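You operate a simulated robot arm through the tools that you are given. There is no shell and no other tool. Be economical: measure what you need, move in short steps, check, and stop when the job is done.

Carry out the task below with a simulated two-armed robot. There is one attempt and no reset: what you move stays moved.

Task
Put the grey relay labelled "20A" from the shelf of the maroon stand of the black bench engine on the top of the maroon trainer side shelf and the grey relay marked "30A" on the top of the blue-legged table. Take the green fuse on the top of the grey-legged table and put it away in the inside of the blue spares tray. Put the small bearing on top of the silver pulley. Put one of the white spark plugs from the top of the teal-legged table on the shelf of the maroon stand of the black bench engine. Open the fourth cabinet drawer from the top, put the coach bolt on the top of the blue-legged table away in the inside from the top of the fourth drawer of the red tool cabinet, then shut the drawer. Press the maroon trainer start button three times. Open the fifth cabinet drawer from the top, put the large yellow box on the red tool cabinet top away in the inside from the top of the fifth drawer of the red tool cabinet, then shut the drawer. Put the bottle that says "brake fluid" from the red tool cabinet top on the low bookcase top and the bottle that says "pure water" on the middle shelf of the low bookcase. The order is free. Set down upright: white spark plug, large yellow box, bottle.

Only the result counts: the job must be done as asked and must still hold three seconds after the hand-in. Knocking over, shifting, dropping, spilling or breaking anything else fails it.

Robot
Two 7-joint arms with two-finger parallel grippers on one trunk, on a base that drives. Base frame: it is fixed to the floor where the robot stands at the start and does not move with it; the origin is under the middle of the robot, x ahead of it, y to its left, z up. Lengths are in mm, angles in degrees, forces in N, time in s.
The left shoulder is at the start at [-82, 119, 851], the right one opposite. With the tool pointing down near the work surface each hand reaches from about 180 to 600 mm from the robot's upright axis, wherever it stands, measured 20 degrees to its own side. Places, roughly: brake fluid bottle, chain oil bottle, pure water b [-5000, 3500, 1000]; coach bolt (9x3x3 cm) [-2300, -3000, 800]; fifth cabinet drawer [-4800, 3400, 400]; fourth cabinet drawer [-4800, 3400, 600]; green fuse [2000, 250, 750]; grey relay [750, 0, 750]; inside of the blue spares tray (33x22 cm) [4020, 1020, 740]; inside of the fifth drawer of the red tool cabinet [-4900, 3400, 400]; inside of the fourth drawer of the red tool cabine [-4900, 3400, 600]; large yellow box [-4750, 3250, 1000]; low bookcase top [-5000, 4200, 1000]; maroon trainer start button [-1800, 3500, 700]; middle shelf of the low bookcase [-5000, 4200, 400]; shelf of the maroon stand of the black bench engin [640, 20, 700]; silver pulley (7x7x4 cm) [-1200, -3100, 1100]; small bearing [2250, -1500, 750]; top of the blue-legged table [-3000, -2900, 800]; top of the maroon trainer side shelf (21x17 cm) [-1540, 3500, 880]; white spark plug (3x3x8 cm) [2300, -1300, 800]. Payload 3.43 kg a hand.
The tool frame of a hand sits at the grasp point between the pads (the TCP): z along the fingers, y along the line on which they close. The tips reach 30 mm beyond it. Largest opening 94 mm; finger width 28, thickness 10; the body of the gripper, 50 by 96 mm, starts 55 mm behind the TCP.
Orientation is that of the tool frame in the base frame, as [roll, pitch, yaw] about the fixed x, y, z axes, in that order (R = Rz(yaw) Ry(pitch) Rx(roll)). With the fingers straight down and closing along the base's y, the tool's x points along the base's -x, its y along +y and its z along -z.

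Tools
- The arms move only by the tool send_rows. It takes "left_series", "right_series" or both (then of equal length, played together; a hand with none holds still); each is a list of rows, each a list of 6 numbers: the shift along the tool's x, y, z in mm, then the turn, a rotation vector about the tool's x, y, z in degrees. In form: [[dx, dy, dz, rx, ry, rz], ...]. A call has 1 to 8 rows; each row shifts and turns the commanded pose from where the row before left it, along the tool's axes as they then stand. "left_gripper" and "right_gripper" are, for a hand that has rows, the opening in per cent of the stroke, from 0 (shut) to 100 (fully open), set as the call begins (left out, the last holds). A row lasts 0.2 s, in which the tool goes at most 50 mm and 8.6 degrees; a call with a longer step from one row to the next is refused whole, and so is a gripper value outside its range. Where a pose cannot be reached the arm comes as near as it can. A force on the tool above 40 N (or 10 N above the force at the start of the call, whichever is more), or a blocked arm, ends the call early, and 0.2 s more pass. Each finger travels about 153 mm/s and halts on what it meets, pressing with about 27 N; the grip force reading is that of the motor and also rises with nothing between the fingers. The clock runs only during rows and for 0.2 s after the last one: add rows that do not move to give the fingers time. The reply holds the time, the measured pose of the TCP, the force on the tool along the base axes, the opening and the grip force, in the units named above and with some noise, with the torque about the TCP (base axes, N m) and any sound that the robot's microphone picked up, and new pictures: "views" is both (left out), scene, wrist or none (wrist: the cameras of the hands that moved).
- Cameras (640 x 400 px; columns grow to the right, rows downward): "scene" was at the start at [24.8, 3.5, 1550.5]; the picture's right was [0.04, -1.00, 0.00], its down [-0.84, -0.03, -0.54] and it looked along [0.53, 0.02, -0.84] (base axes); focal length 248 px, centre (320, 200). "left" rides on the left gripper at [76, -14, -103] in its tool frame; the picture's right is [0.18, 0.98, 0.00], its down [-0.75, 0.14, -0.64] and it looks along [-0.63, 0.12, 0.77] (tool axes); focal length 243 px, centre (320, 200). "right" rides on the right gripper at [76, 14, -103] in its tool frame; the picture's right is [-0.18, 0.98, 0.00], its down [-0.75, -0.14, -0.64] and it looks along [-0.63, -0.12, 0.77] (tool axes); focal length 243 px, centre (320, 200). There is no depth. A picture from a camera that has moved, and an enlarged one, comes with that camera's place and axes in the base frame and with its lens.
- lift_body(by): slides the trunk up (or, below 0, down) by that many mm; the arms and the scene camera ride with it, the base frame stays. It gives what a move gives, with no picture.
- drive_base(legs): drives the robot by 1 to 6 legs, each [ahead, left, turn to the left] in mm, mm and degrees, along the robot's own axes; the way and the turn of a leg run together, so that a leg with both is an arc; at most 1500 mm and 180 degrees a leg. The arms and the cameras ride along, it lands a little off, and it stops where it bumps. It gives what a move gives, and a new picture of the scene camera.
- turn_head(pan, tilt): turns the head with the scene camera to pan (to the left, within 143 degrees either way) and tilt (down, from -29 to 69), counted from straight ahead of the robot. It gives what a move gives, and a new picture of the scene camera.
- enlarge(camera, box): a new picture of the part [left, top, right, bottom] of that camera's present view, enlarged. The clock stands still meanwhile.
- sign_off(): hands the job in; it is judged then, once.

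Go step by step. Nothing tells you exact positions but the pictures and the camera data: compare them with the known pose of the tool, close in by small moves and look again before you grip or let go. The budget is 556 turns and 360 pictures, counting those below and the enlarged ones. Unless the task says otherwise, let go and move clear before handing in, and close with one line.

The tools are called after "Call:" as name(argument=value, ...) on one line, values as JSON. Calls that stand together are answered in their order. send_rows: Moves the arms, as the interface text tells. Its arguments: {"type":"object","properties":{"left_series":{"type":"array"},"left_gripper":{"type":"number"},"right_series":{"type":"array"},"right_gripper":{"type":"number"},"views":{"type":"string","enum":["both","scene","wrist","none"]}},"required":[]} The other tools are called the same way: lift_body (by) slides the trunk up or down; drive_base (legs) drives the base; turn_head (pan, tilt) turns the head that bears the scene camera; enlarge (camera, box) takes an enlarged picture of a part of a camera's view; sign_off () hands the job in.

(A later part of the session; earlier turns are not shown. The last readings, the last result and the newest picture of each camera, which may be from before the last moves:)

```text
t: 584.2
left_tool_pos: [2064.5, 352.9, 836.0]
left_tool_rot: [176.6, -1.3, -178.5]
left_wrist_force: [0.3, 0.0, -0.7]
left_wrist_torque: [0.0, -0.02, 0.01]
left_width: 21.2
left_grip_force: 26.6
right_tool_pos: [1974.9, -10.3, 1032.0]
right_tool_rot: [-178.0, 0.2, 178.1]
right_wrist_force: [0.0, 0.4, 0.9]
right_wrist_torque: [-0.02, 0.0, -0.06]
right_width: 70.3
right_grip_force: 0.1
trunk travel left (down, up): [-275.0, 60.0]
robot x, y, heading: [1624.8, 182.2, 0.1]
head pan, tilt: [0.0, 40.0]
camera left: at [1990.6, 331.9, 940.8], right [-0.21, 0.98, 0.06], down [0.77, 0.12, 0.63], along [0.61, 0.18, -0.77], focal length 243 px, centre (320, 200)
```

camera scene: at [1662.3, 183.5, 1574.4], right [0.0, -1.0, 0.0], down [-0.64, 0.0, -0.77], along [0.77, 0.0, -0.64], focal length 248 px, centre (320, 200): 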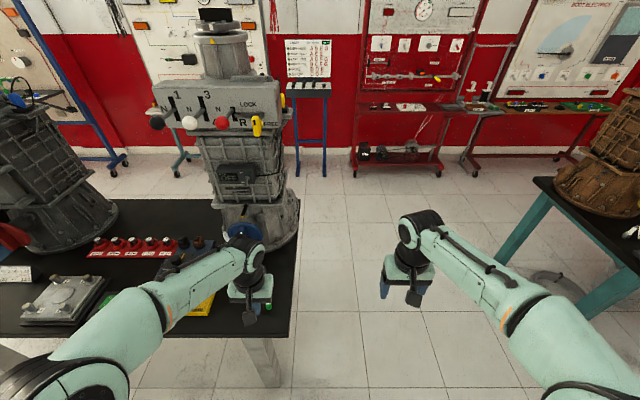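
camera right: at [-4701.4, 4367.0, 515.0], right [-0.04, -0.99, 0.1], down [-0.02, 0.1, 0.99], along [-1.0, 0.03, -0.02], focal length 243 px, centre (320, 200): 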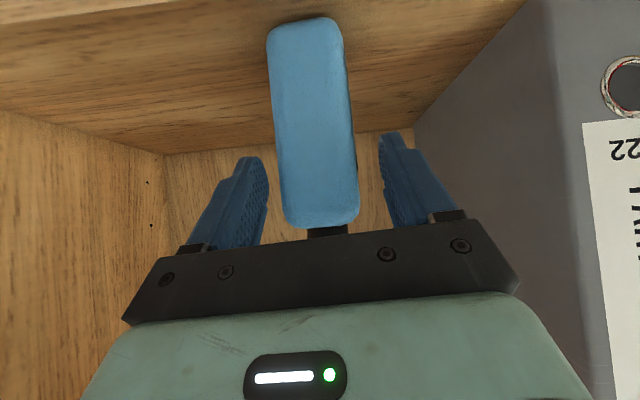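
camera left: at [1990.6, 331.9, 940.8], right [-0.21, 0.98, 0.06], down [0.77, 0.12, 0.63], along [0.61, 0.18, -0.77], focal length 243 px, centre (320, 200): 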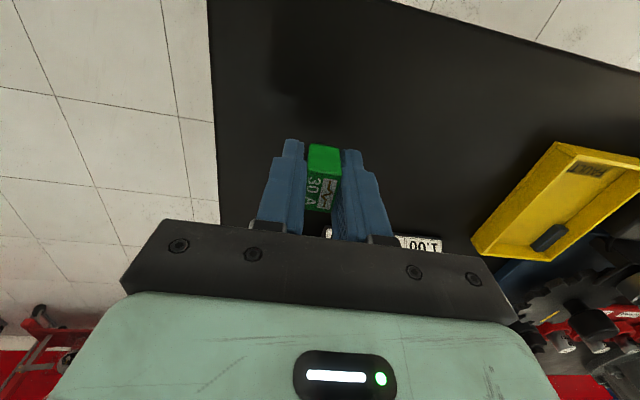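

Fuse held (21 mm). I lift, back away, and head east through the gap between the tables.

Call:
send_rows(left_series=[[0, 0, -40, 0, 0, 0], [0, 0, -40, 0, 0, 0], [0, 0, -40, 0, 0, 0], [35, 0, -10, 0, 0, 0], [35, 0, 0, 0, 0, 0], [35, 0, 0, 0, 0, 0]], views="none")

Call:
drive_base(legs=[[-150, 0, 0], [0, -530, 0], [1300, 0, 0]])

Call:
turn_head(pan=25, tilt=25)

```text
t: 585.6
left_tool_pos: [1963.2, 342.1, 970.2]
left_tool_rot: [177.0, -1.1, -178.8]
left_wrist_force: [-0.8, -0.7, 0.3]
left_wrist_torque: [0.0, 0.01, 0.03]
left_width: 21.2
left_grip_force: 27.2
right_tool_pos: [1975.2, -10.6, 1033.2]
right_tool_rot: [-178.0, 0.2, 178.0]
right_wrist_force: [0.8, 0.3, -0.3]
right_wrist_torque: [0.0, -0.02, -0.01]
right_width: 70.4
right_grip_force: 0.0
trunk travel left (down, up): [-275.0, 60.0]
robot x, y, heading: [1617.1, 183.2, 0.1]
head pan, tilt: [0.0, 40.0]
```

```text
t: 597.8
left_tool_pos: [3120.2, -179.4, 969.9]
left_tool_rot: [176.9, -1.2, -178.5]
left_wrist_force: [0.9, 0.4, -0.4]
left_wrist_torque: [0.0, -0.03, -0.02]
left_width: 21.0
left_grip_force: 27.0
right_tool_pos: [3133.0, -530.7, 1033.7]
right_tool_rot: [-178.0, 0.2, 178.3]
right_wrist_force: [0.1, -0.6, -1.1]
right_wrist_torque: [0.03, 0.01, 0.0]
right_width: 70.3
right_grip_force: 0.1
trunk travel left (down, up): [-275.0, 60.0]
robot x, y, heading: [2777.2, -340.8, 0.1]
head pan, tilt: [0.0, 40.0]
camera scene: at [2817.9, -339.5, 1574.5], right [0.0, -1.0, 0.0], down [-0.64, 0.0, -0.77], along [0.77, 0.0, -0.64], focal length 248 px, centre (320, 200)
```

scene: 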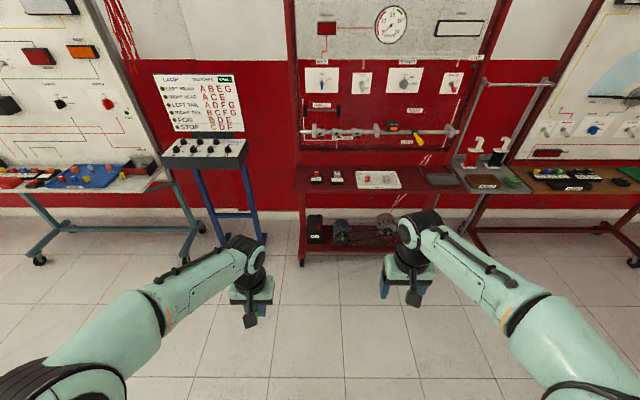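

```text
t: 598.7
left_tool_pos: [3120.3, -179.3, 969.6]
left_tool_rot: [176.8, -1.2, -178.5]
left_wrist_force: [0.3, 0.4, -0.3]
left_wrist_torque: [0.01, -0.02, 0.01]
left_width: 20.7
left_grip_force: 26.7
right_tool_pos: [3132.5, -532.5, 1032.5]
right_tool_rot: [-178.0, 0.2, 178.4]
right_wrist_force: [0.2, -0.5, -0.5]
right_wrist_torque: [-0.02, 0.02, 0.02]
right_width: 70.3
right_grip_force: 0.0
trunk travel left (down, up): [-275.0, 60.0]
robot x, y, heading: [2775.8, -341.1, 0.2]
head pan, tilt: [25.0, 25.0]
camera scene: at [2816.2, -300.7, 1597.8], right [0.43, -0.91, 0.0], down [-0.38, -0.18, -0.91], along [0.82, 0.39, -0.42], focal length 248 px, centre (320, 200)
```

scene: 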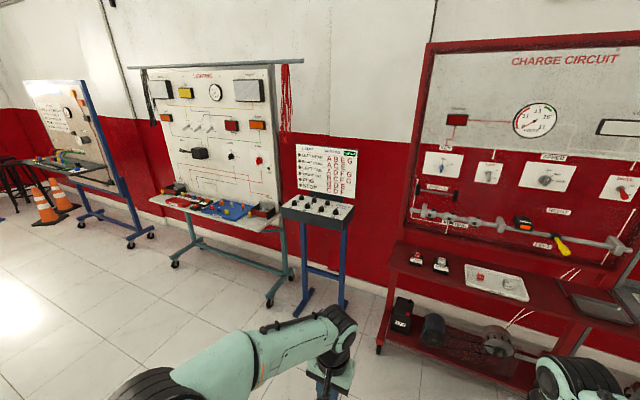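

Call:
enlarge(camera="scene", box=[150, 170, 300, 240])

```text
4.27 times, centred on (225, 205) of scene
camera zoom: at [2816.2, -300.7, 1597.8], right [0.43, -0.91, 0.0], down [-0.38, -0.18, -0.91], along [0.82, 0.39, -0.42], focal length 1057 px, centre (725, 179)
```

zoom: 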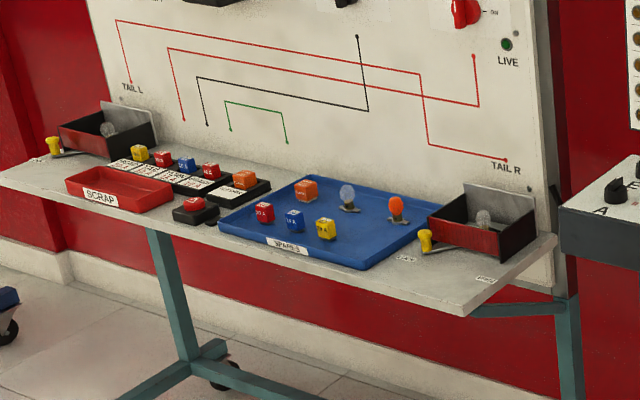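

The blue SPARES tray is at about (4030, 1000) with a free spot at its front right, near (3975, 915). I drive there.

Call:
drive_base(legs=[[680, 0, 0], [0, 1105, 0]])

Call:
turn_head(pan=10, tilt=45)

```text
t: 612.1
left_tool_pos: [3794.7, 934.6, 970.0]
left_tool_rot: [176.9, -1.3, -178.2]
left_wrist_force: [0.2, 0.1, 0.4]
left_wrist_torque: [-0.01, -0.01, 0.02]
left_width: 21.2
left_grip_force: 27.4
right_tool_pos: [3810.4, 582.5, 1031.7]
right_tool_rot: [-178.1, 0.2, 178.7]
right_wrist_force: [-0.4, -1.0, 1.1]
right_wrist_torque: [-0.01, -0.02, -0.01]
right_width: 70.3
right_grip_force: 0.0
trunk travel left (down, up): [-275.0, 60.0]
robot x, y, heading: [3454.5, 774.1, 0.4]
head pan, tilt: [25.0, 25.0]
camera scene: at [3492.4, 811.7, 1597.8], right [0.43, -0.9, 0.0], down [-0.38, -0.18, -0.91], along [0.82, 0.39, -0.42], focal length 248 px, centre (320, 200)
```

scene: 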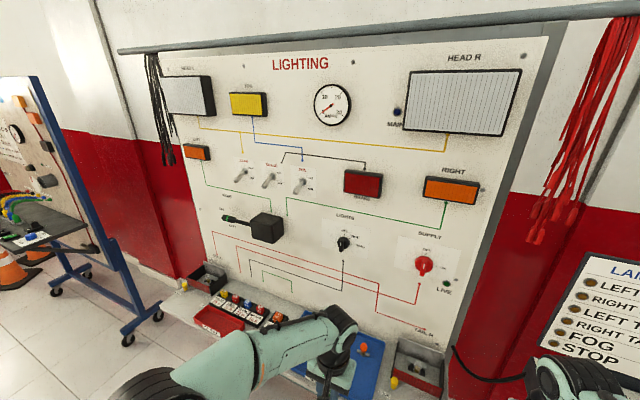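

```text
t: 612.9
left_tool_pos: [3795.2, 934.3, 969.0]
left_tool_rot: [176.9, -1.2, -178.2]
left_wrist_force: [0.3, -0.3, 0.0]
left_wrist_torque: [0.03, -0.03, 0.01]
left_width: 21.3
left_grip_force: 27.0
right_tool_pos: [3810.0, 582.2, 1033.4]
right_tool_rot: [-178.0, 0.2, 178.7]
right_wrist_force: [0.2, 0.0, -0.2]
right_wrist_torque: [-0.02, 0.0, 0.03]
right_width: 70.6
right_grip_force: 0.1
trunk travel left (down, up): [-275.0, 60.0]
robot x, y, heading: [3454.0, 772.1, 0.4]
head pan, tilt: [10.0, 45.0]
camera scene: at [3489.2, 786.9, 1567.3], right [0.18, -0.98, 0.0], down [-0.69, -0.13, -0.71], along [0.7, 0.13, -0.71], focal length 248 px, centre (320, 200)
```

scene: 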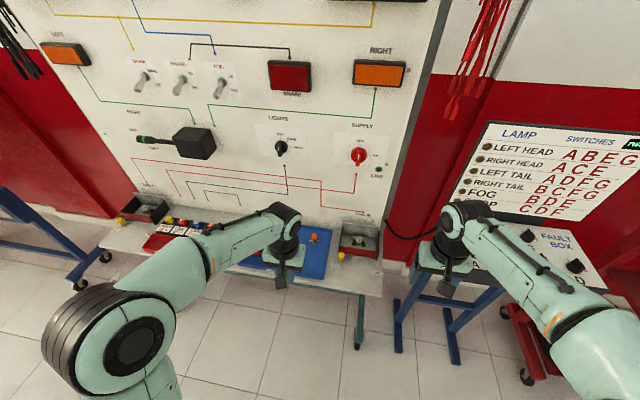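

Call:
send_rows(left_series=[[-40, -7, 0, 0, 0, 0], [-40, -7, 0, 0, 0, 0], [-40, -7, 0, 0, 0, 0], [-38, -7, 0, 0, 0, 0], [0, 0, 30, 0, 0, 0]], views="wrist")

```text
t: 614.1
left_tool_pos: [3953.8, 913.3, 934.7]
left_tool_rot: [176.9, -1.2, -178.2]
left_wrist_force: [-0.6, -0.4, -0.5]
left_wrist_torque: [0.02, 0.03, -0.03]
left_width: 21.0
left_grip_force: 26.7
right_tool_pos: [3810.0, 582.4, 1033.0]
right_tool_rot: [-177.9, 0.2, 178.7]
right_wrist_force: [-0.1, 0.6, 0.1]
right_wrist_torque: [0.02, -0.02, -0.01]
right_width: 70.3
right_grip_force: 0.1
trunk travel left (down, up): [-275.0, 60.0]
robot x, y, heading: [3454.8, 769.6, 0.6]
head pan, tilt: [10.0, 45.0]
camera left: at [3879.4, 891.8, 1038.1], right [-0.21, 0.98, 0.06], down [0.76, 0.13, 0.63], along [0.61, 0.18, -0.77], focal length 243 px, centre (320, 200)
```

left: 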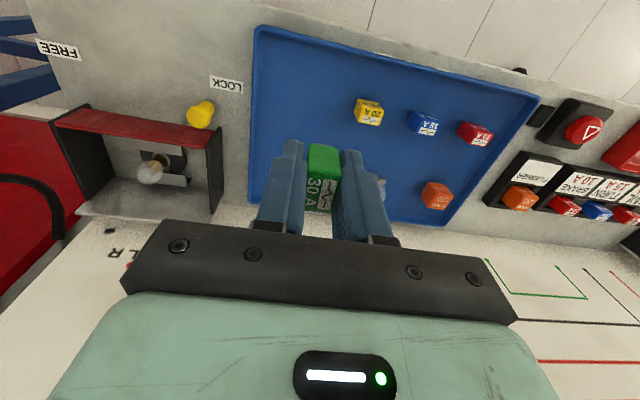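

Call:
send_rows(left_series=[[0, -4, 40, 0, 0, 0], [0, 0, 40, 0, 0, 0], [0, 0, 20, 0, 0, 0]], views="wrist")

Call:
send_rows(left_series=[[0, 0, 6, 0, 0, 0], [0, 0, 6, 0, 0, 0]], views="none")

```text
t: 614.9
left_tool_pos: [3950.4, 913.7, 835.4]
left_tool_rot: [176.8, -1.1, -178.1]
left_wrist_force: [-0.2, 0.6, 0.2]
left_wrist_torque: [0.03, 0.03, -0.01]
left_width: 21.2
left_grip_force: 26.5
right_tool_pos: [3809.9, 581.8, 1032.6]
right_tool_rot: [-178.0, 0.1, 178.7]
right_wrist_force: [-0.1, -1.2, -0.1]
right_wrist_torque: [-0.01, 0.01, 0.0]
right_width: 70.4
right_grip_force: 0.0
trunk travel left (down, up): [-275.0, 60.0]
robot x, y, heading: [3448.7, 768.7, 0.6]
head pan, tilt: [10.0, 45.0]
camera left: at [3876.9, 893.2, 938.9], right [-0.21, 0.97, 0.06], down [0.76, 0.13, 0.63], along [0.61, 0.18, -0.77], focal length 243 px, centre (320, 200)
```

left: 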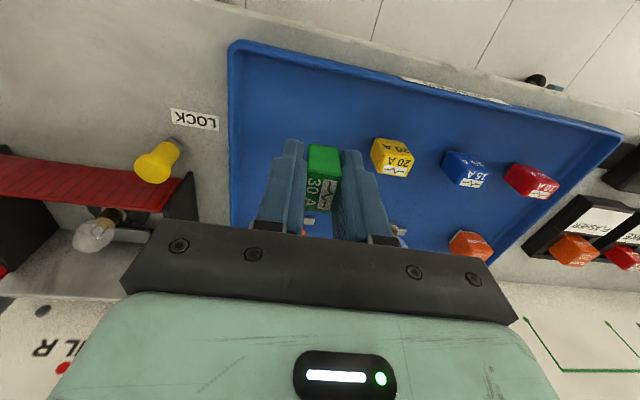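

```text
t: 615.5
left_tool_pos: [3951.4, 914.2, 823.5]
left_tool_rot: [176.9, -1.1, -178.1]
left_wrist_force: [-0.3, 0.9, -1.6]
left_wrist_torque: [0.0, 0.01, -0.02]
left_width: 20.9
left_grip_force: 27.4
right_tool_pos: [3810.0, 582.4, 1032.6]
right_tool_rot: [-177.9, 0.2, 178.7]
right_wrist_force: [-0.1, 0.2, 0.5]
right_wrist_torque: [0.02, 0.01, 0.01]
right_width: 70.3
right_grip_force: 0.2
trunk travel left (down, up): [-275.0, 60.0]
robot x, y, heading: [3454.4, 771.0, 0.5]
head pan, tilt: [10.0, 45.0]
```

Call:
send_rows(left_series=[[0, 0, 5, 0, 0, 0], [0, 0, 5, 0, 0, 0]], views="none")

Call:
send_rows(left_series=[[0, 0, 4, 0, 0, 0], [0, 0, 4, 0, 0, 0]], views="wrist")

```text
t: 616.1
left_tool_pos: [3950.8, 915.3, 814.0]
left_tool_rot: [176.9, -1.2, -178.1]
left_wrist_force: [-0.1, 0.7, -1.4]
left_wrist_torque: [0.01, -0.01, 0.01]
left_width: 20.9
left_grip_force: 26.9
right_tool_pos: [3810.8, 582.4, 1033.1]
right_tool_rot: [-178.0, 0.3, 178.7]
right_wrist_force: [0.6, 0.1, 0.3]
right_wrist_torque: [0.01, 0.0, 0.0]
right_width: 70.6
right_grip_force: 0.1
trunk travel left (down, up): [-275.0, 60.0]
robot x, y, heading: [3450.7, 775.5, 0.4]
head pan, tilt: [10.0, 45.0]
```

```text
t: 616.7
left_tool_pos: [3950.5, 915.1, 805.1]
left_tool_rot: [176.9, -1.2, -178.1]
left_wrist_force: [0.2, 0.0, 0.2]
left_wrist_torque: [-0.06, 0.0, 0.06]
left_width: 21.2
left_grip_force: 27.0
right_tool_pos: [3811.3, 583.2, 1033.1]
right_tool_rot: [-178.0, 0.2, 178.7]
right_wrist_force: [-0.1, -0.1, 0.0]
right_wrist_torque: [0.05, 0.0, -0.01]
right_width: 70.3
right_grip_force: 0.0
trunk travel left (down, up): [-275.0, 60.0]
robot x, y, heading: [3452.3, 772.5, 0.6]
head pan, tilt: [10.0, 45.0]
camera left: at [3876.4, 894.9, 908.4], right [-0.21, 0.97, 0.06], down [0.76, 0.13, 0.63], along [0.61, 0.18, -0.77], focal length 243 px, centre (320, 200)
```

left: 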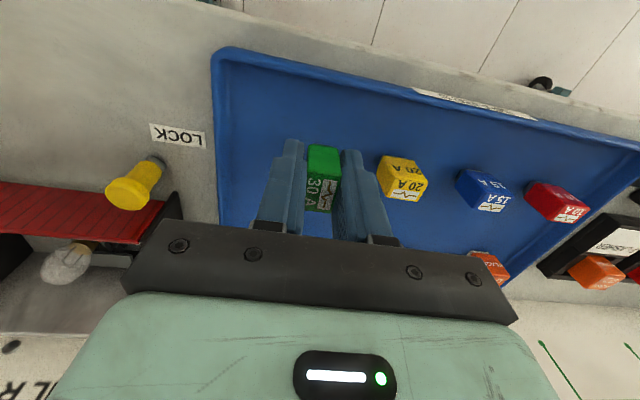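

Call:
send_rows(left_series=[[0, -10, 0, 0, 0, 0], [0, 0, 4, 0, 0, 0], [0, 0, 4, 0, 0, 0]], views="none")

Call:
send_rows(left_series=[[0, 0, 3, 0, 0, 0], [0, 0, 3, 0, 0, 0]], views="none")

```text
t: 617.5
left_tool_pos: [3950.5, 906.3, 796.1]
left_tool_rot: [176.8, -1.3, -178.1]
left_wrist_force: [0.5, 0.0, -0.4]
left_wrist_torque: [-0.01, -0.02, 0.02]
left_width: 21.2
left_grip_force: 27.0
right_tool_pos: [3810.2, 582.2, 1034.2]
right_tool_rot: [-178.0, 0.2, 178.7]
right_wrist_force: [-0.9, -0.3, -0.7]
right_wrist_torque: [-0.01, -0.02, -0.01]
right_width: 70.8
right_grip_force: 0.0
trunk travel left (down, up): [-275.0, 60.0]
robot x, y, heading: [3453.3, 769.9, 0.6]
head pan, tilt: [10.0, 45.0]
```

```text
t: 618.1
left_tool_pos: [3951.1, 907.0, 790.2]
left_tool_rot: [176.8, -1.2, -178.2]
left_wrist_force: [-0.1, -0.4, 0.7]
left_wrist_torque: [0.03, -0.03, -0.01]
left_width: 21.0
left_grip_force: 27.0
right_tool_pos: [3810.1, 581.9, 1033.4]
right_tool_rot: [-178.0, 0.3, 178.6]
right_wrist_force: [-1.3, -0.5, 0.3]
right_wrist_torque: [-0.03, 0.0, 0.01]
right_width: 70.6
right_grip_force: 0.0
trunk travel left (down, up): [-275.0, 60.0]
robot x, y, heading: [3453.3, 772.6, 0.4]
head pan, tilt: [10.0, 45.0]
```

Call:
send_rows(left_series=[[0, 0, 3, 0, 0, 0], [0, 0, 3, 0, 0, 0]], views="none")

Call:
send_rows(left_series=[[0, 0, 3, 0, 0, 0], [0, 0, 3, 0, 0, 0]], views="wrist")

```text
t: 618.7
left_tool_pos: [3950.4, 907.7, 784.5]
left_tool_rot: [176.8, -1.2, -178.1]
left_wrist_force: [0.2, -0.8, -0.8]
left_wrist_torque: [-0.02, -0.02, 0.0]
left_width: 21.4
left_grip_force: 27.3
right_tool_pos: [3810.2, 581.9, 1033.0]
right_tool_rot: [-178.1, 0.2, 178.7]
right_wrist_force: [0.5, 0.2, 0.3]
right_wrist_torque: [-0.02, 0.01, 0.0]
right_width: 70.5
right_grip_force: 0.0
trunk travel left (down, up): [-275.0, 60.0]
robot x, y, heading: [3454.6, 769.4, 0.3]
head pan, tilt: [10.0, 45.0]
```

```text
t: 619.3
left_tool_pos: [3949.9, 908.5, 777.6]
left_tool_rot: [176.9, -1.2, -178.2]
left_wrist_force: [0.4, 0.2, -0.8]
left_wrist_torque: [0.01, -0.01, 0.01]
left_width: 20.8
left_grip_force: 27.3
right_tool_pos: [3810.6, 581.8, 1032.8]
right_tool_rot: [-178.0, 0.3, 178.7]
right_wrist_force: [-0.5, 0.0, 0.6]
right_wrist_torque: [0.01, 0.0, -0.03]
right_width: 70.5
right_grip_force: 0.1
trunk travel left (down, up): [-275.0, 60.0]
robot x, y, heading: [3452.9, 774.2, 0.6]
head pan, tilt: [10.0, 45.0]
camera left: at [3876.1, 886.4, 881.6], right [-0.21, 0.97, 0.06], down [0.76, 0.13, 0.63], along [0.61, 0.18, -0.77], focal length 243 px, centre (320, 200)
```

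left: 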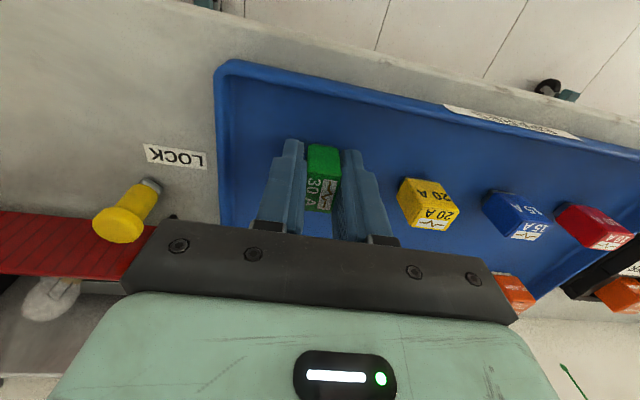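

Call:
send_rows(left_series=[[0, 0, 4, 0, 0, 0], [0, 0, 4, 0, 0, 0]], views="none")

Call:
send_rows(left_series=[[0, 0, 3, 0, 0, 0], [0, 0, 3, 0, 0, 0]], views="none")

Call:
send_rows(left_series=[[0, 0, 3, 0, 0, 0], [0, 0, 2, 0, 0, 0]], views="wrist")

```text
t: 619.9
left_tool_pos: [3950.6, 907.9, 775.0]
left_tool_rot: [176.9, -0.7, -178.1]
left_wrist_force: [-8.3, 0.8, 29.0]
left_wrist_torque: [-0.52, -0.1, -0.12]
left_width: 20.8
left_grip_force: 26.6
right_tool_pos: [3807.6, 581.3, 1035.0]
right_tool_rot: [-178.0, 0.3, 178.7]
right_wrist_force: [-0.9, 0.0, 0.2]
right_wrist_torque: [0.04, 0.01, 0.03]
right_width: 70.6
right_grip_force: 0.1
trunk travel left (down, up): [-275.0, 60.0]
robot x, y, heading: [3451.3, 772.1, 0.5]
head pan, tilt: [10.0, 45.0]
```

```text
t: 620.3
left_tool_pos: [3949.4, 908.4, 775.1]
left_tool_rot: [177.1, -0.8, -178.2]
left_wrist_force: [-12.3, 1.3, 17.4]
left_wrist_torque: [-0.29, 0.14, -0.2]
left_width: 21.2
left_grip_force: 27.7
right_tool_pos: [3809.1, 583.1, 1033.3]
right_tool_rot: [-178.1, 0.2, 178.7]
right_wrist_force: [0.6, -0.8, 0.3]
right_wrist_torque: [0.03, 0.04, -0.03]
right_width: 70.7
right_grip_force: 0.1
trunk travel left (down, up): [-275.0, 60.0]
robot x, y, heading: [3454.0, 771.5, 0.9]
head pan, tilt: [10.0, 45.0]
stopped in row 1 (left hand): the force on the tool passed its limit at 43 N (the readings are from after the stop); the commanded pose is now the measured one
```

```text
t: 620.8
left_tool_pos: [3950.3, 907.4, 775.0]
left_tool_rot: [177.0, -0.7, -178.1]
left_wrist_force: [-15.6, 1.6, 19.0]
left_wrist_torque: [-0.32, 0.24, -0.33]
left_width: 21.0
left_grip_force: 26.8
right_tool_pos: [3808.7, 583.4, 1034.2]
right_tool_rot: [-178.1, 0.2, 178.8]
right_wrist_force: [0.0, 0.0, -0.2]
right_wrist_torque: [0.0, 0.0, -0.01]
right_width: 70.5
right_grip_force: 0.2
trunk travel left (down, up): [-275.0, 60.0]
robot x, y, heading: [3452.8, 772.3, 0.5]
head pan, tilt: [10.0, 45.0]
stopped in row 2 (left hand): the force on the tool passed its limit at 43 N (the readings are from after the stop); the commanded pose is now the measured one
camera left: at [3875.5, 886.7, 877.8], right [-0.21, 0.98, 0.05], down [0.76, 0.13, 0.64], along [0.62, 0.18, -0.77], focal length 243 px, centre (320, 200)
```

left: 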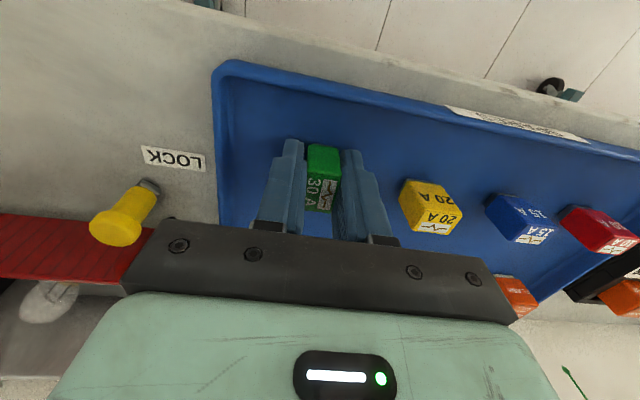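

Contact with the tray floor. I ease up and release gently.

Call:
send_rows(left_series=[[0, 0, -2, 0, 0, 0], [0, 0, 0, 0, 0, 0]], views="none")

Call:
send_rows(left_series=[[0, 0, 0, 0, 0, 0], [0, 0, 0, 0, 0, 0], [0, 0, -15, 0, 0, 0], [0, 0, -40, 0, 0, 0], [0, 0, -45, 0, 0, 0], [0, 0, -45, 0, 0, 0]], left_gripper=40, views="wrist")

```text
t: 621.4
left_tool_pos: [3952.1, 907.2, 775.3]
left_tool_rot: [177.0, -0.6, -178.2]
left_wrist_force: [-11.3, 0.5, 11.8]
left_wrist_torque: [-0.17, 0.15, -0.2]
left_width: 21.2
left_grip_force: 27.0
right_tool_pos: [3808.7, 581.5, 1032.1]
right_tool_rot: [-178.0, 0.3, 178.7]
right_wrist_force: [0.7, -0.2, -0.9]
right_wrist_torque: [-0.01, 0.0, -0.01]
right_width: 70.5
right_grip_force: 0.0
trunk travel left (down, up): [-275.0, 60.0]
robot x, y, heading: [3449.4, 768.9, 0.7]
head pan, tilt: [10.0, 45.0]
```

```text
t: 622.8
left_tool_pos: [3954.9, 900.2, 919.4]
left_tool_rot: [177.0, -0.7, -178.3]
left_wrist_force: [-0.8, -0.3, -0.2]
left_wrist_torque: [0.01, 0.0, 0.01]
left_width: 37.5
left_grip_force: 0.1
right_tool_pos: [3810.1, 582.6, 1033.0]
right_tool_rot: [-178.0, 0.2, 178.7]
right_wrist_force: [-0.1, -0.2, 0.5]
right_wrist_torque: [-0.02, -0.03, 0.02]
right_width: 70.4
right_grip_force: 0.0
trunk travel left (down, up): [-275.0, 60.0]
robot x, y, heading: [3452.8, 771.2, 0.6]
head pan, tilt: [10.0, 45.0]
camera left: at [3879.1, 880.1, 1022.2], right [-0.21, 0.98, 0.05], down [0.76, 0.13, 0.64], along [0.62, 0.18, -0.77], focal length 243 px, centre (320, 200)
```

left: 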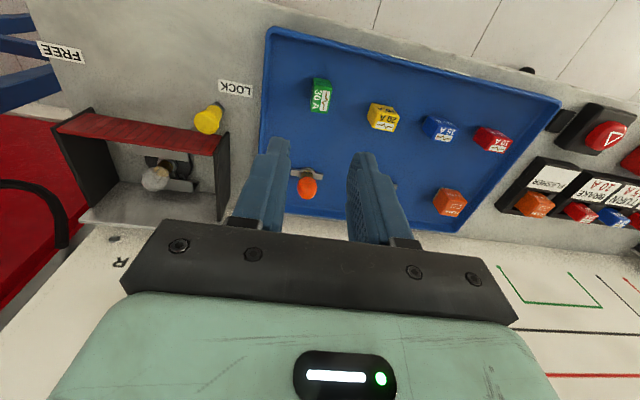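

The green fuse is in the tray. I retract and drive to the west side of the teal-legged table.

Call:
send_rows(left_series=[[0, 0, -45, 0, 0, 0], [40, 5, 0, 0, 0, 0], [40, 5, 0, 0, 0, 0], [40, 5, 0, 0, 0, 0], [40, 5, 0, 0, 0, 0]], views="none")

Call:
drive_base(legs=[[-50, 0, -0.6], [0, -1120, 0], [-1450, 0, 0], [-250, 0, 0], [0, -1000, 0]])

Call:
turn_head(pan=0, tilt=40)

```text
t: 624.0
left_tool_pos: [3794.2, 912.5, 966.4]
left_tool_rot: [177.2, -0.6, -178.2]
left_wrist_force: [0.0, 0.1, 0.0]
left_wrist_torque: [0.03, -0.04, -0.02]
left_width: 37.9
left_grip_force: 0.1
right_tool_pos: [3808.4, 583.4, 1033.3]
right_tool_rot: [-177.9, 0.2, 178.7]
right_wrist_force: [0.2, -0.7, 0.3]
right_wrist_torque: [-0.03, -0.03, 0.03]
right_width: 70.7
right_grip_force: 0.0
trunk travel left (down, up): [-275.0, 60.0]
robot x, y, heading: [3452.4, 770.9, 0.6]
head pan, tilt: [10.0, 45.0]
```

```text
t: 651.4
left_tool_pos: [2053.3, -1206.4, 966.3]
left_tool_rot: [177.0, -0.6, -178.1]
left_wrist_force: [-0.6, -0.5, -0.4]
left_wrist_torque: [0.02, 0.03, -0.03]
left_width: 37.4
left_grip_force: 0.1
right_tool_pos: [2069.3, -1536.3, 1033.2]
right_tool_rot: [-177.9, 0.3, 178.6]
right_wrist_force: [0.4, 0.3, 1.2]
right_wrist_torque: [0.01, 0.0, -0.01]
right_width: 70.4
right_grip_force: 0.1
trunk travel left (down, up): [-275.0, 60.0]
robot x, y, heading: [1713.9, -1349.3, 0.5]
head pan, tilt: [10.0, 45.0]
camera scene: at [1748.6, -1331.3, 1567.2], right [0.18, -0.98, 0.0], down [-0.7, -0.13, -0.71], along [0.7, 0.13, -0.71], focal length 248 px, centre (320, 200)
```

scene: 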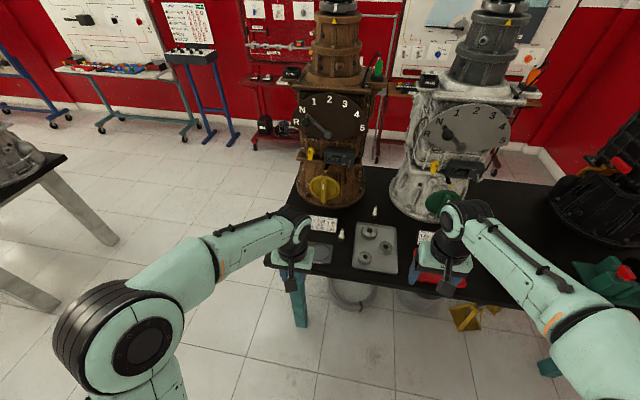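

```text
t: 652.1
left_tool_pos: [2053.7, -1205.8, 967.1]
left_tool_rot: [177.0, -0.6, -178.2]
left_wrist_force: [0.1, 0.3, 0.7]
left_wrist_torque: [-0.02, 0.04, -0.01]
left_width: 37.7
left_grip_force: 0.0
right_tool_pos: [2070.8, -1535.5, 1033.9]
right_tool_rot: [-178.0, 0.2, 178.6]
right_wrist_force: [-0.3, 0.0, 0.2]
right_wrist_torque: [0.02, -0.01, -0.04]
right_width: 70.3
right_grip_force: 0.1
trunk travel left (down, up): [-275.0, 60.0]
robot x, y, heading: [1715.5, -1347.0, 0.6]
head pan, tilt: [0.0, 40.0]
camera scene: at [1753.7, -1345.2, 1574.5], right [0.01, -1.0, 0.0], down [-0.64, -0.01, -0.77], along [0.77, 0.01, -0.64], focal length 248 px, centre (320, 200)
```

scene: 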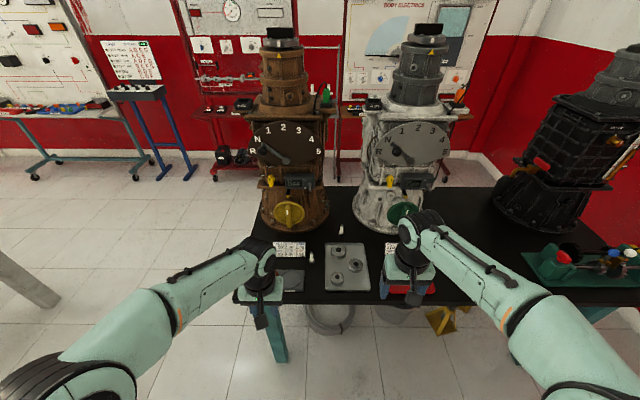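

Call:
enlarge(camera="scene", box=[240, 200, 440, 310])

```text
3.20 times, centred on (340, 255) of scene
camera zoom: at [1753.7, -1345.2, 1574.5], right [0.01, -1.0, 0.0], down [-0.64, -0.01, -0.77], along [0.77, 0.01, -0.64], focal length 792 px, centre (256, 24)
```

zoom: 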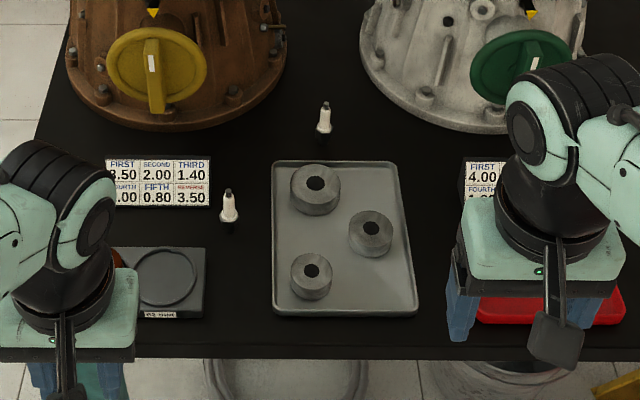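

Two white plugs stand upright; the nearest is at about (2352, -1303). The smallest bearing is the nearest-left one, about (2264, -1403). I drive in and turn the left hand by 43° to clear the card.

Call:
drive_base(legs=[[140, 0, -0.5]])

Call:
send_rows(left_series=[[-20, 0, 0, 0, 0, -8.6], [-20, -5, 0, 0, 0, -8.6], [-20, -15, 0, 0, 0, -8.6], [-15, -20, 0, 0, 0, -8.6], [-15, -20, 0, 0, 0, -8.6]], left_gripper=60, views="both")

```text
t: 653.5
left_tool_pos: [2195.9, -1207.0, 967.8]
left_tool_rot: [176.9, -0.8, -178.8]
left_wrist_force: [0.7, -0.4, -0.2]
left_wrist_torque: [-0.04, 0.02, -0.01]
left_width: 37.3
left_grip_force: 0.1
right_tool_pos: [2208.2, -1539.7, 1033.5]
right_tool_rot: [-178.0, 0.1, 178.1]
right_wrist_force: [-0.4, 0.4, -0.3]
right_wrist_torque: [0.03, 0.05, 0.0]
right_width: 70.5
right_grip_force: 0.1
trunk travel left (down, up): [-275.0, 60.0]
robot x, y, heading: [1852.8, -1348.0, 0.1]
head pan, tilt: [0.0, 40.0]
camera scene: at [1893.8, -1345.2, 1574.4], right [0.0, -1.0, 0.0], down [-0.64, 0.0, -0.77], along [0.77, 0.0, -0.64], focal length 248 px, centre (320, 200)
```

scene: 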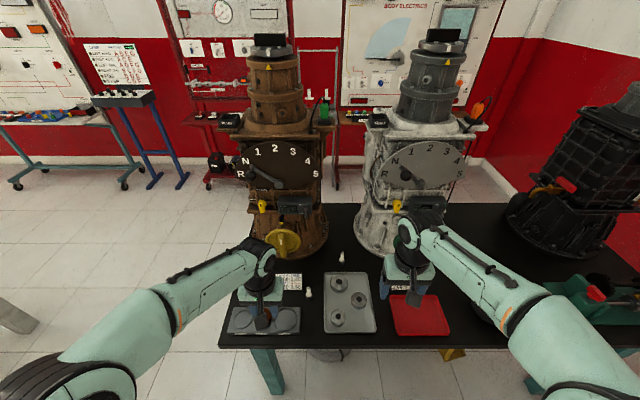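

```text
t: 654.7
left_tool_pos: [2307.1, -1235.4, 965.1]
left_tool_rot: [177.5, 1.7, -135.6]
left_wrist_force: [-0.4, 0.3, -0.6]
left_wrist_torque: [-0.02, 0.0, 0.0]
left_width: 56.4
left_grip_force: 0.1
right_tool_pos: [2207.5, -1537.2, 1032.1]
right_tool_rot: [-178.0, 0.1, 178.1]
right_wrist_force: [1.2, -0.1, -0.1]
right_wrist_torque: [-0.01, 0.01, -0.01]
right_width: 70.4
right_grip_force: 0.1
trunk travel left (down, up): [-275.0, 60.0]
robot x, y, heading: [1852.3, -1343.7, 0.1]
head pan, tilt: [0.0, 40.0]
camera scene: at [1894.0, -1345.5, 1574.5], right [0.0, -1.0, 0.0], down [-0.64, 0.0, -0.77], along [0.77, 0.0, -0.64], focal length 248 px, centre (320, 200)
camera left: at [2263.0, -1303.3, 1063.5], right [-0.82, 0.57, 0.04], down [0.45, 0.59, 0.67], along [0.36, 0.57, -0.74], focal length 243 px, centre (320, 200)
```

scene: 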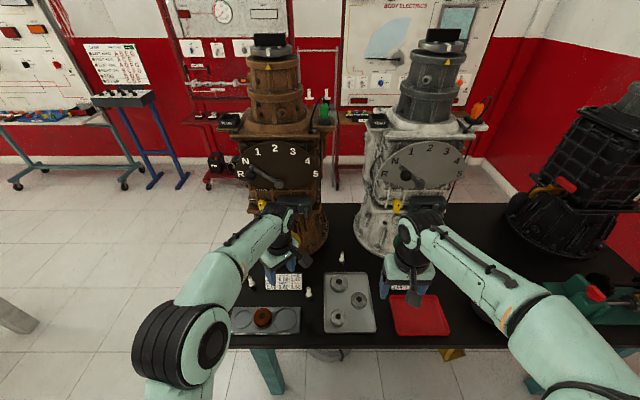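
left: 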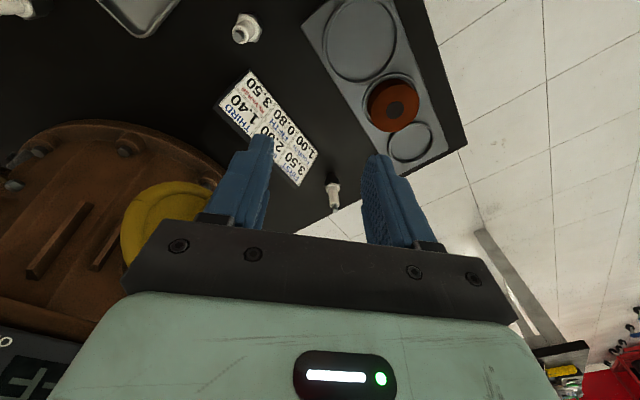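

Call:
enlarge(camera="scene", box=[220, 230, 390, 350])

```text
3.33 times, centred on (305, 290) of scene
camera zoom: at [1894.0, -1345.5, 1574.5], right [0.0, -1.0, 0.0], down [-0.64, 0.0, -0.77], along [0.77, 0.0, -0.64], focal length 826 px, centre (370, -100)
```

zoom: 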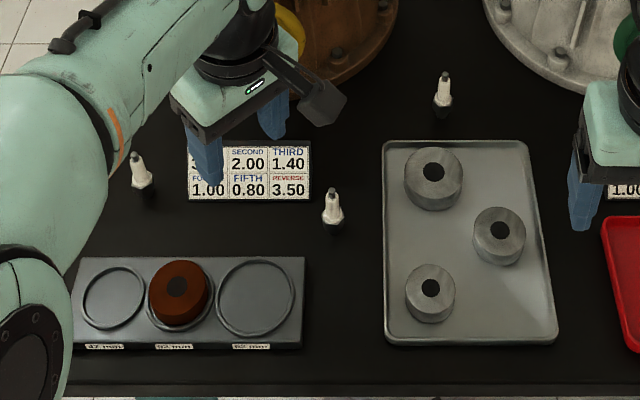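

There are three identical plugs; the left one at about (2375, -1106) stands free. I go over it.

Call:
send_rows(left_series=[[-35, 11.5, 0, 0, 0, 0], [-35, 11.5, 0, 0, 0, 0], [-35, 11.5, 0, 0, 0, 0], [-34, 11.5, 0, 0, 0, 0], [0, 0, 25, 0, 0, 0]], views="wrist")

```text
t: 655.9
left_tool_pos: [2371.9, -1104.9, 945.3]
left_tool_rot: [177.5, 1.5, -135.8]
left_wrist_force: [0.1, 0.5, 0.8]
left_wrist_torque: [-0.02, 0.0, 0.01]
left_width: 56.5
left_grip_force: 0.1
right_tool_pos: [2207.8, -1538.8, 1032.0]
right_tool_rot: [-178.0, 0.1, 178.1]
right_wrist_force: [-0.1, 0.5, -0.1]
right_wrist_torque: [0.02, 0.03, 0.01]
right_width: 70.4
right_grip_force: 0.0
trunk travel left (down, up): [-275.0, 60.0]
robot x, y, heading: [1852.6, -1345.0, 0.0]
head pan, tilt: [0.0, 40.0]
camera left: at [2328.6, -1172.4, 1045.0], right [-0.82, 0.58, 0.04], down [0.45, 0.59, 0.67], along [0.36, 0.56, -0.74], focal length 243 px, centre (320, 200)
```

left: 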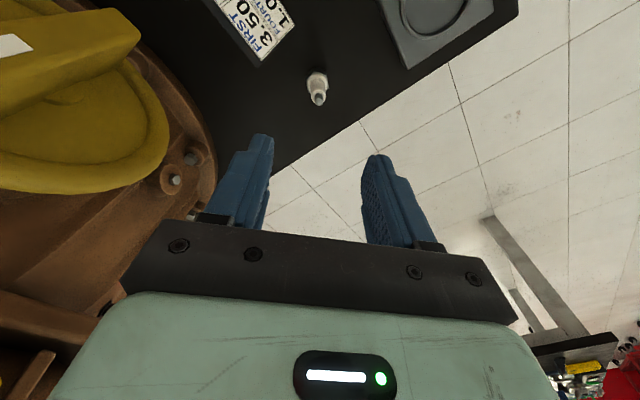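

Call:
send_rows(left_series=[[10, 2, 25, 0, 0, 0], [0, 0, 35, 0, 0, 0], [0, 0, 15, 0, 0, 0]], views="wrist")

```text
t: 656.7
left_tool_pos: [2363.1, -1106.9, 869.3]
left_tool_rot: [177.5, 1.7, -135.8]
left_wrist_force: [0.6, -1.2, 0.0]
left_wrist_torque: [0.02, 0.02, 0.01]
left_width: 56.5
left_grip_force: 0.1
right_tool_pos: [2206.8, -1539.0, 1032.6]
right_tool_rot: [-177.9, 0.2, 178.1]
right_wrist_force: [-0.2, 0.6, -0.2]
right_wrist_torque: [0.03, -0.01, 0.02]
right_width: 70.4
right_grip_force: 0.1
trunk travel left (down, up): [-275.0, 60.0]
robot x, y, heading: [1850.8, -1346.2, -0.0]
head pan, tilt: [0.0, 40.0]
camera left: at [2318.7, -1174.4, 969.1], right [-0.82, 0.57, 0.04], down [0.45, 0.59, 0.67], along [0.36, 0.56, -0.74], focal length 243 px, centre (320, 200)
```

left: 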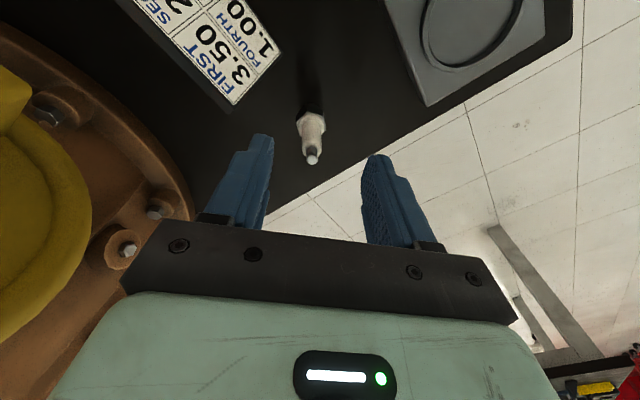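

Call:
send_rows(left_series=[[4, -4, 20, 0, 0, 0], [0, 0, 20, 0, 0, 0], [0, 0, 12, 0, 0, 0]], views="wrist")

```text
t: 657.5
left_tool_pos: [2363.0, -1109.8, 817.8]
left_tool_rot: [177.3, 1.5, -135.8]
left_wrist_force: [0.6, 0.6, -0.9]
left_wrist_torque: [-0.01, 0.03, 0.04]
left_width: 56.3
left_grip_force: 0.0
right_tool_pos: [2207.6, -1538.1, 1033.4]
right_tool_rot: [-178.0, 0.2, 178.1]
right_wrist_force: [0.8, 0.1, 0.1]
right_wrist_torque: [0.0, 0.0, 0.01]
right_width: 70.3
right_grip_force: 0.0
trunk travel left (down, up): [-275.0, 60.0]
robot x, y, heading: [1854.6, -1344.3, 0.1]
head pan, tilt: [0.0, 40.0]
camera left: at [2318.1, -1177.1, 917.3], right [-0.82, 0.57, 0.04], down [0.45, 0.59, 0.67], along [0.36, 0.56, -0.74], focal length 243 px, centre (320, 200)
```

left: 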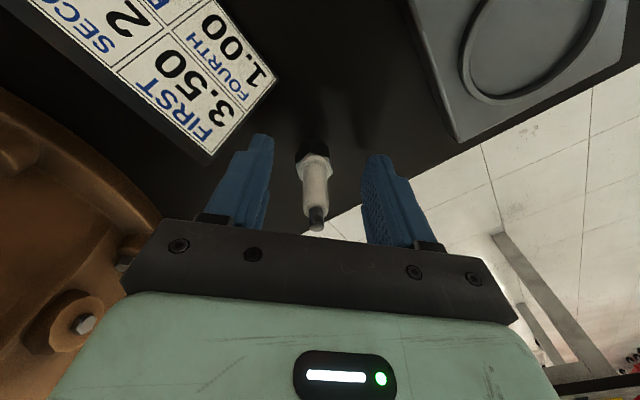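

Call:
send_rows(left_series=[[0, 0, 4, 0, 0, 0], [0, 0, 4, 0, 0, 0], [0, 0, 3, 0, 0, 0]], views="none")

Call:
send_rows(left_series=[[0, 0, 0, 0, 0, 0], [0, 0, 0, 0, 0, 0], [0, 0, 0, 0, 0, 0]], left_gripper=0, views="wrist")

```text
t: 658.3
left_tool_pos: [2362.7, -1109.2, 805.6]
left_tool_rot: [177.5, 1.6, -135.8]
left_wrist_force: [-0.1, 0.7, -0.2]
left_wrist_torque: [0.02, 0.02, 0.01]
left_width: 56.3
left_grip_force: 0.0
right_tool_pos: [2208.0, -1538.6, 1033.9]
right_tool_rot: [-178.1, 0.2, 178.1]
right_wrist_force: [0.3, -0.7, 0.0]
right_wrist_torque: [0.0, 0.0, 0.0]
right_width: 70.6
right_grip_force: 0.1
trunk travel left (down, up): [-275.0, 60.0]
robot x, y, heading: [1853.0, -1341.1, 0.1]
head pan, tilt: [0.0, 40.0]
```

```text
t: 659.1
left_tool_pos: [2361.7, -1109.0, 806.4]
left_tool_rot: [177.4, 1.7, -135.8]
left_wrist_force: [0.5, 0.4, 0.8]
left_wrist_torque: [0.02, -0.02, -0.01]
left_width: 22.4
left_grip_force: 27.1
right_tool_pos: [2207.0, -1539.0, 1032.6]
right_tool_rot: [-177.9, 0.3, 178.1]
right_wrist_force: [0.3, 0.0, 0.2]
right_wrist_torque: [0.01, 0.02, 0.01]
right_width: 70.4
right_grip_force: 0.1
trunk travel left (down, up): [-275.0, 60.0]
robot x, y, heading: [1852.8, -1346.3, 0.2]
head pan, tilt: [0.0, 40.0]
camera left: at [2318.1, -1176.4, 906.6], right [-0.82, 0.58, 0.04], down [0.45, 0.59, 0.67], along [0.36, 0.56, -0.74], focal length 243 px, centre (320, 200)
```

left: 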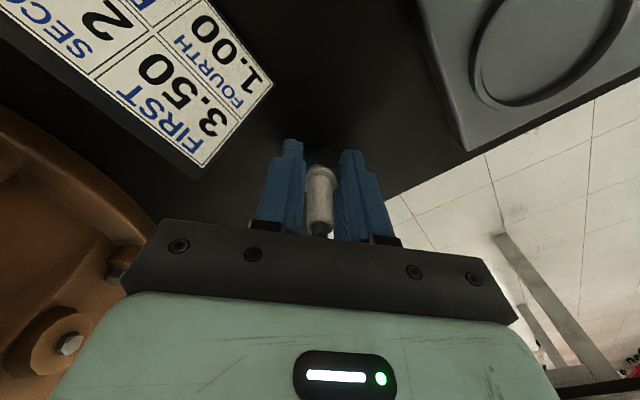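

Call:
send_rows(left_series=[[0, 0, -4, 0, 0, 0], [0, 0, -8, 0, 0, 0], [0, 0, -15, 0, 0, 0], [0, 0, -20, 0, 0, 0], [0, 0, -25, 0, 0, 0], [0, 0, -30, 0, 0, 0]], views="wrist")

```text
t: 660.5
left_tool_pos: [2362.4, -1114.3, 908.5]
left_tool_rot: [177.4, 1.5, -136.0]
left_wrist_force: [-0.2, 0.0, 0.0]
left_wrist_torque: [0.01, -0.02, 0.0]
left_width: 22.3
left_grip_force: 26.9
right_tool_pos: [2206.7, -1540.4, 1032.9]
right_tool_rot: [-178.0, 0.2, 178.1]
right_wrist_force: [-0.2, 0.3, -0.1]
right_wrist_torque: [-0.03, -0.01, -0.01]
right_width: 70.5
right_grip_force: 0.0
trunk travel left (down, up): [-275.0, 60.0]
robot x, y, heading: [1854.0, -1346.0, -0.2]
head pan, tilt: [0.0, 40.0]
camera left: at [2319.2, -1182.3, 1009.1], right [-0.82, 0.58, 0.04], down [0.45, 0.59, 0.67], along [0.36, 0.56, -0.74], focal length 243 px, centre (320, 200)
```

left: 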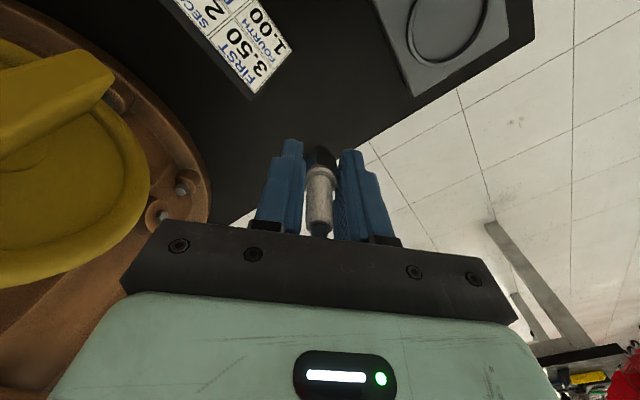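

Plug held upright. I bring the left hand home.

Call:
send_rows(left_series=[[0, 0, -35, 0, 0, 0], [36, 12, -8, 0, 0, 0], [36, 12, -8, 0, 0, 0], [36, 12, -8, 0, 0, 0], [36, 12, 0, 0, 0, 0], [36, 12, 0, 0, 0, 0]], views="none")

Call:
send_rows(left_series=[[0, 0, 0, 0, 0, 8.5], [0, 0, 0, 0, 0, 8.5], [0, 0, 0, 0, 0, 8.5], [0, 0, 0, 0, 0, 8.5], [0, 0, 0, 0, 0, 8.5]], right_series=[[-11, 27, 5, 0, 0, 0], [-11, 27, 5, 0, 0, 0], [-11, 27, 15, 0, 0, 0], [-11, 27, 30, 0, 0, 0], [-11, 27, 35, 0, 0, 0]], right_gripper=75, views="both")

```text
t: 661.9
left_tool_pos: [2193.0, -1199.7, 965.9]
left_tool_rot: [177.4, 1.6, -135.8]
left_wrist_force: [-0.2, 0.1, -1.3]
left_wrist_torque: [0.0, -0.01, 0.0]
left_width: 22.5
left_grip_force: 26.5
right_tool_pos: [2206.5, -1538.9, 1033.1]
right_tool_rot: [-178.0, 0.2, 178.1]
right_wrist_force: [0.9, 0.6, 0.5]
right_wrist_torque: [-0.01, 0.01, -0.01]
right_width: 70.5
right_grip_force: 0.0
trunk travel left (down, up): [-275.0, 60.0]
robot x, y, heading: [1852.8, -1349.5, 0.0]
head pan, tilt: [0.0, 40.0]
```

```text
t: 663.1
left_tool_pos: [2193.5, -1197.9, 964.6]
left_tool_rot: [177.0, -0.6, -178.4]
left_wrist_force: [0.1, 0.1, -0.4]
left_wrist_torque: [-0.04, 0.04, -0.01]
left_width: 22.3
left_grip_force: 26.8
right_tool_pos: [2266.5, -1407.5, 936.8]
right_tool_rot: [-178.0, 0.1, 178.0]
right_wrist_force: [0.8, -0.1, 0.3]
right_wrist_torque: [0.0, 0.03, 0.02]
right_width: 70.5
right_grip_force: 0.0
trunk travel left (down, up): [-275.0, 60.0]
robot x, y, heading: [1853.4, -1345.9, 0.2]
head pan, tilt: [0.0, 40.0]
camera scene: at [1894.0, -1344.5, 1574.5], right [0.0, -1.0, 0.0], down [-0.64, 0.0, -0.77], along [0.77, 0.0, -0.64], focal length 248 px, centre (320, 200)
camera right: at [2191.5, -1387.8, 1038.2], right [0.22, 0.98, -0.03], down [0.75, -0.14, 0.65], along [0.63, -0.17, -0.76], focal length 243 px, centre (320, 200)
camera left: at [2118.8, -1219.7, 1067.7], right [-0.21, 0.98, 0.05], down [0.76, 0.13, 0.64], along [0.62, 0.17, -0.77], focal length 243 px, centre (320, 200)
```

scene: 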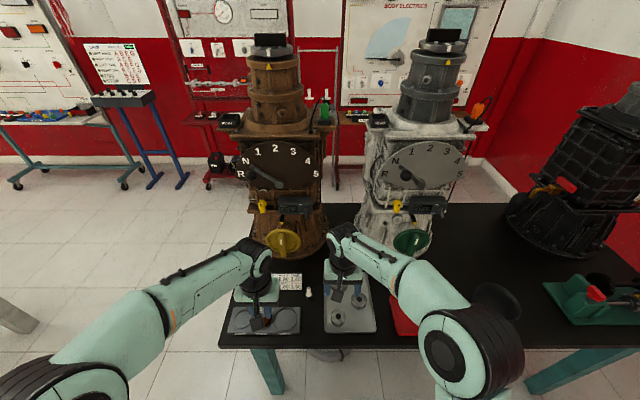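
right: 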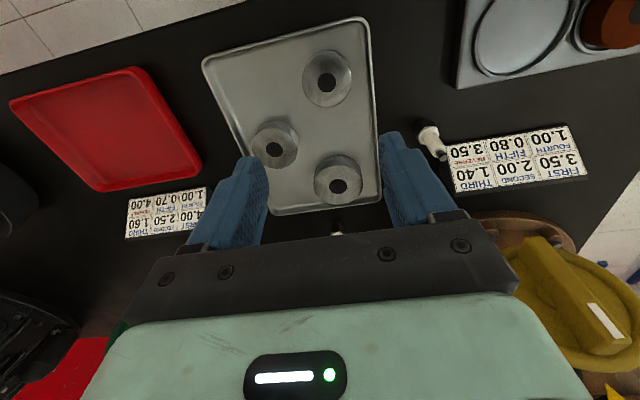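
left: 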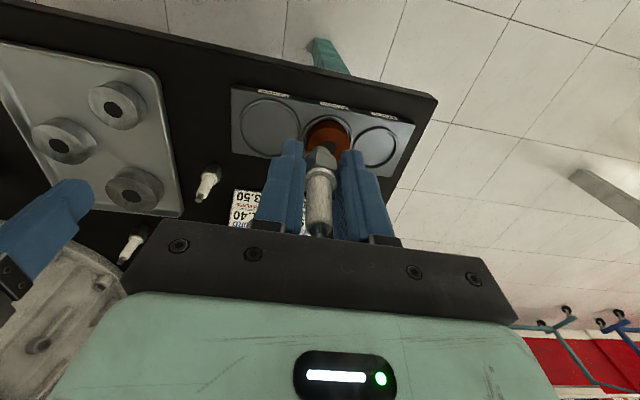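

The small bearing sits near the tray's front-left corner, about (2251, -1404). I descend for a precise look.

Call:
send_rows(right_series=[[8, -2, 30, 0, 0, 0], [7, -2, 35, 0, 0, 0], [0, 0, 20, 0, 0, 0]], views="none")

Call:
enlarge(camera="right", box=[160, 0, 480, 260])

```text
t: 663.9
left_tool_pos: [2193.2, -1199.0, 965.5]
left_tool_rot: [177.0, -0.7, -178.3]
left_wrist_force: [-0.6, 0.2, -0.1]
left_wrist_torque: [0.0, -0.01, 0.0]
left_width: 22.2
left_grip_force: 26.8
right_tool_pos: [2251.3, -1415.5, 853.1]
right_tool_rot: [-178.0, 0.2, 178.0]
right_wrist_force: [0.0, 0.9, 0.0]
right_wrist_torque: [-0.02, -0.01, -0.04]
right_width: 70.6
right_grip_force: 0.1
trunk travel left (down, up): [-275.0, 60.0]
robot x, y, heading: [1855.8, -1348.3, -0.3]
head pan, tilt: [0.0, 40.0]
```

```text
1.54 times, centred on (320, 130) of right
camera zoom: at [2176.1, -1395.5, 954.1], right [0.22, 0.98, -0.03], down [0.75, -0.14, 0.65], along [0.63, -0.17, -0.76], focal length 373 px, centre (320, 308)
```

zoom: 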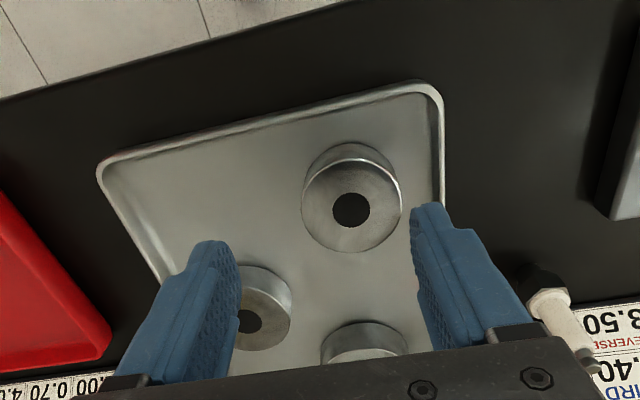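

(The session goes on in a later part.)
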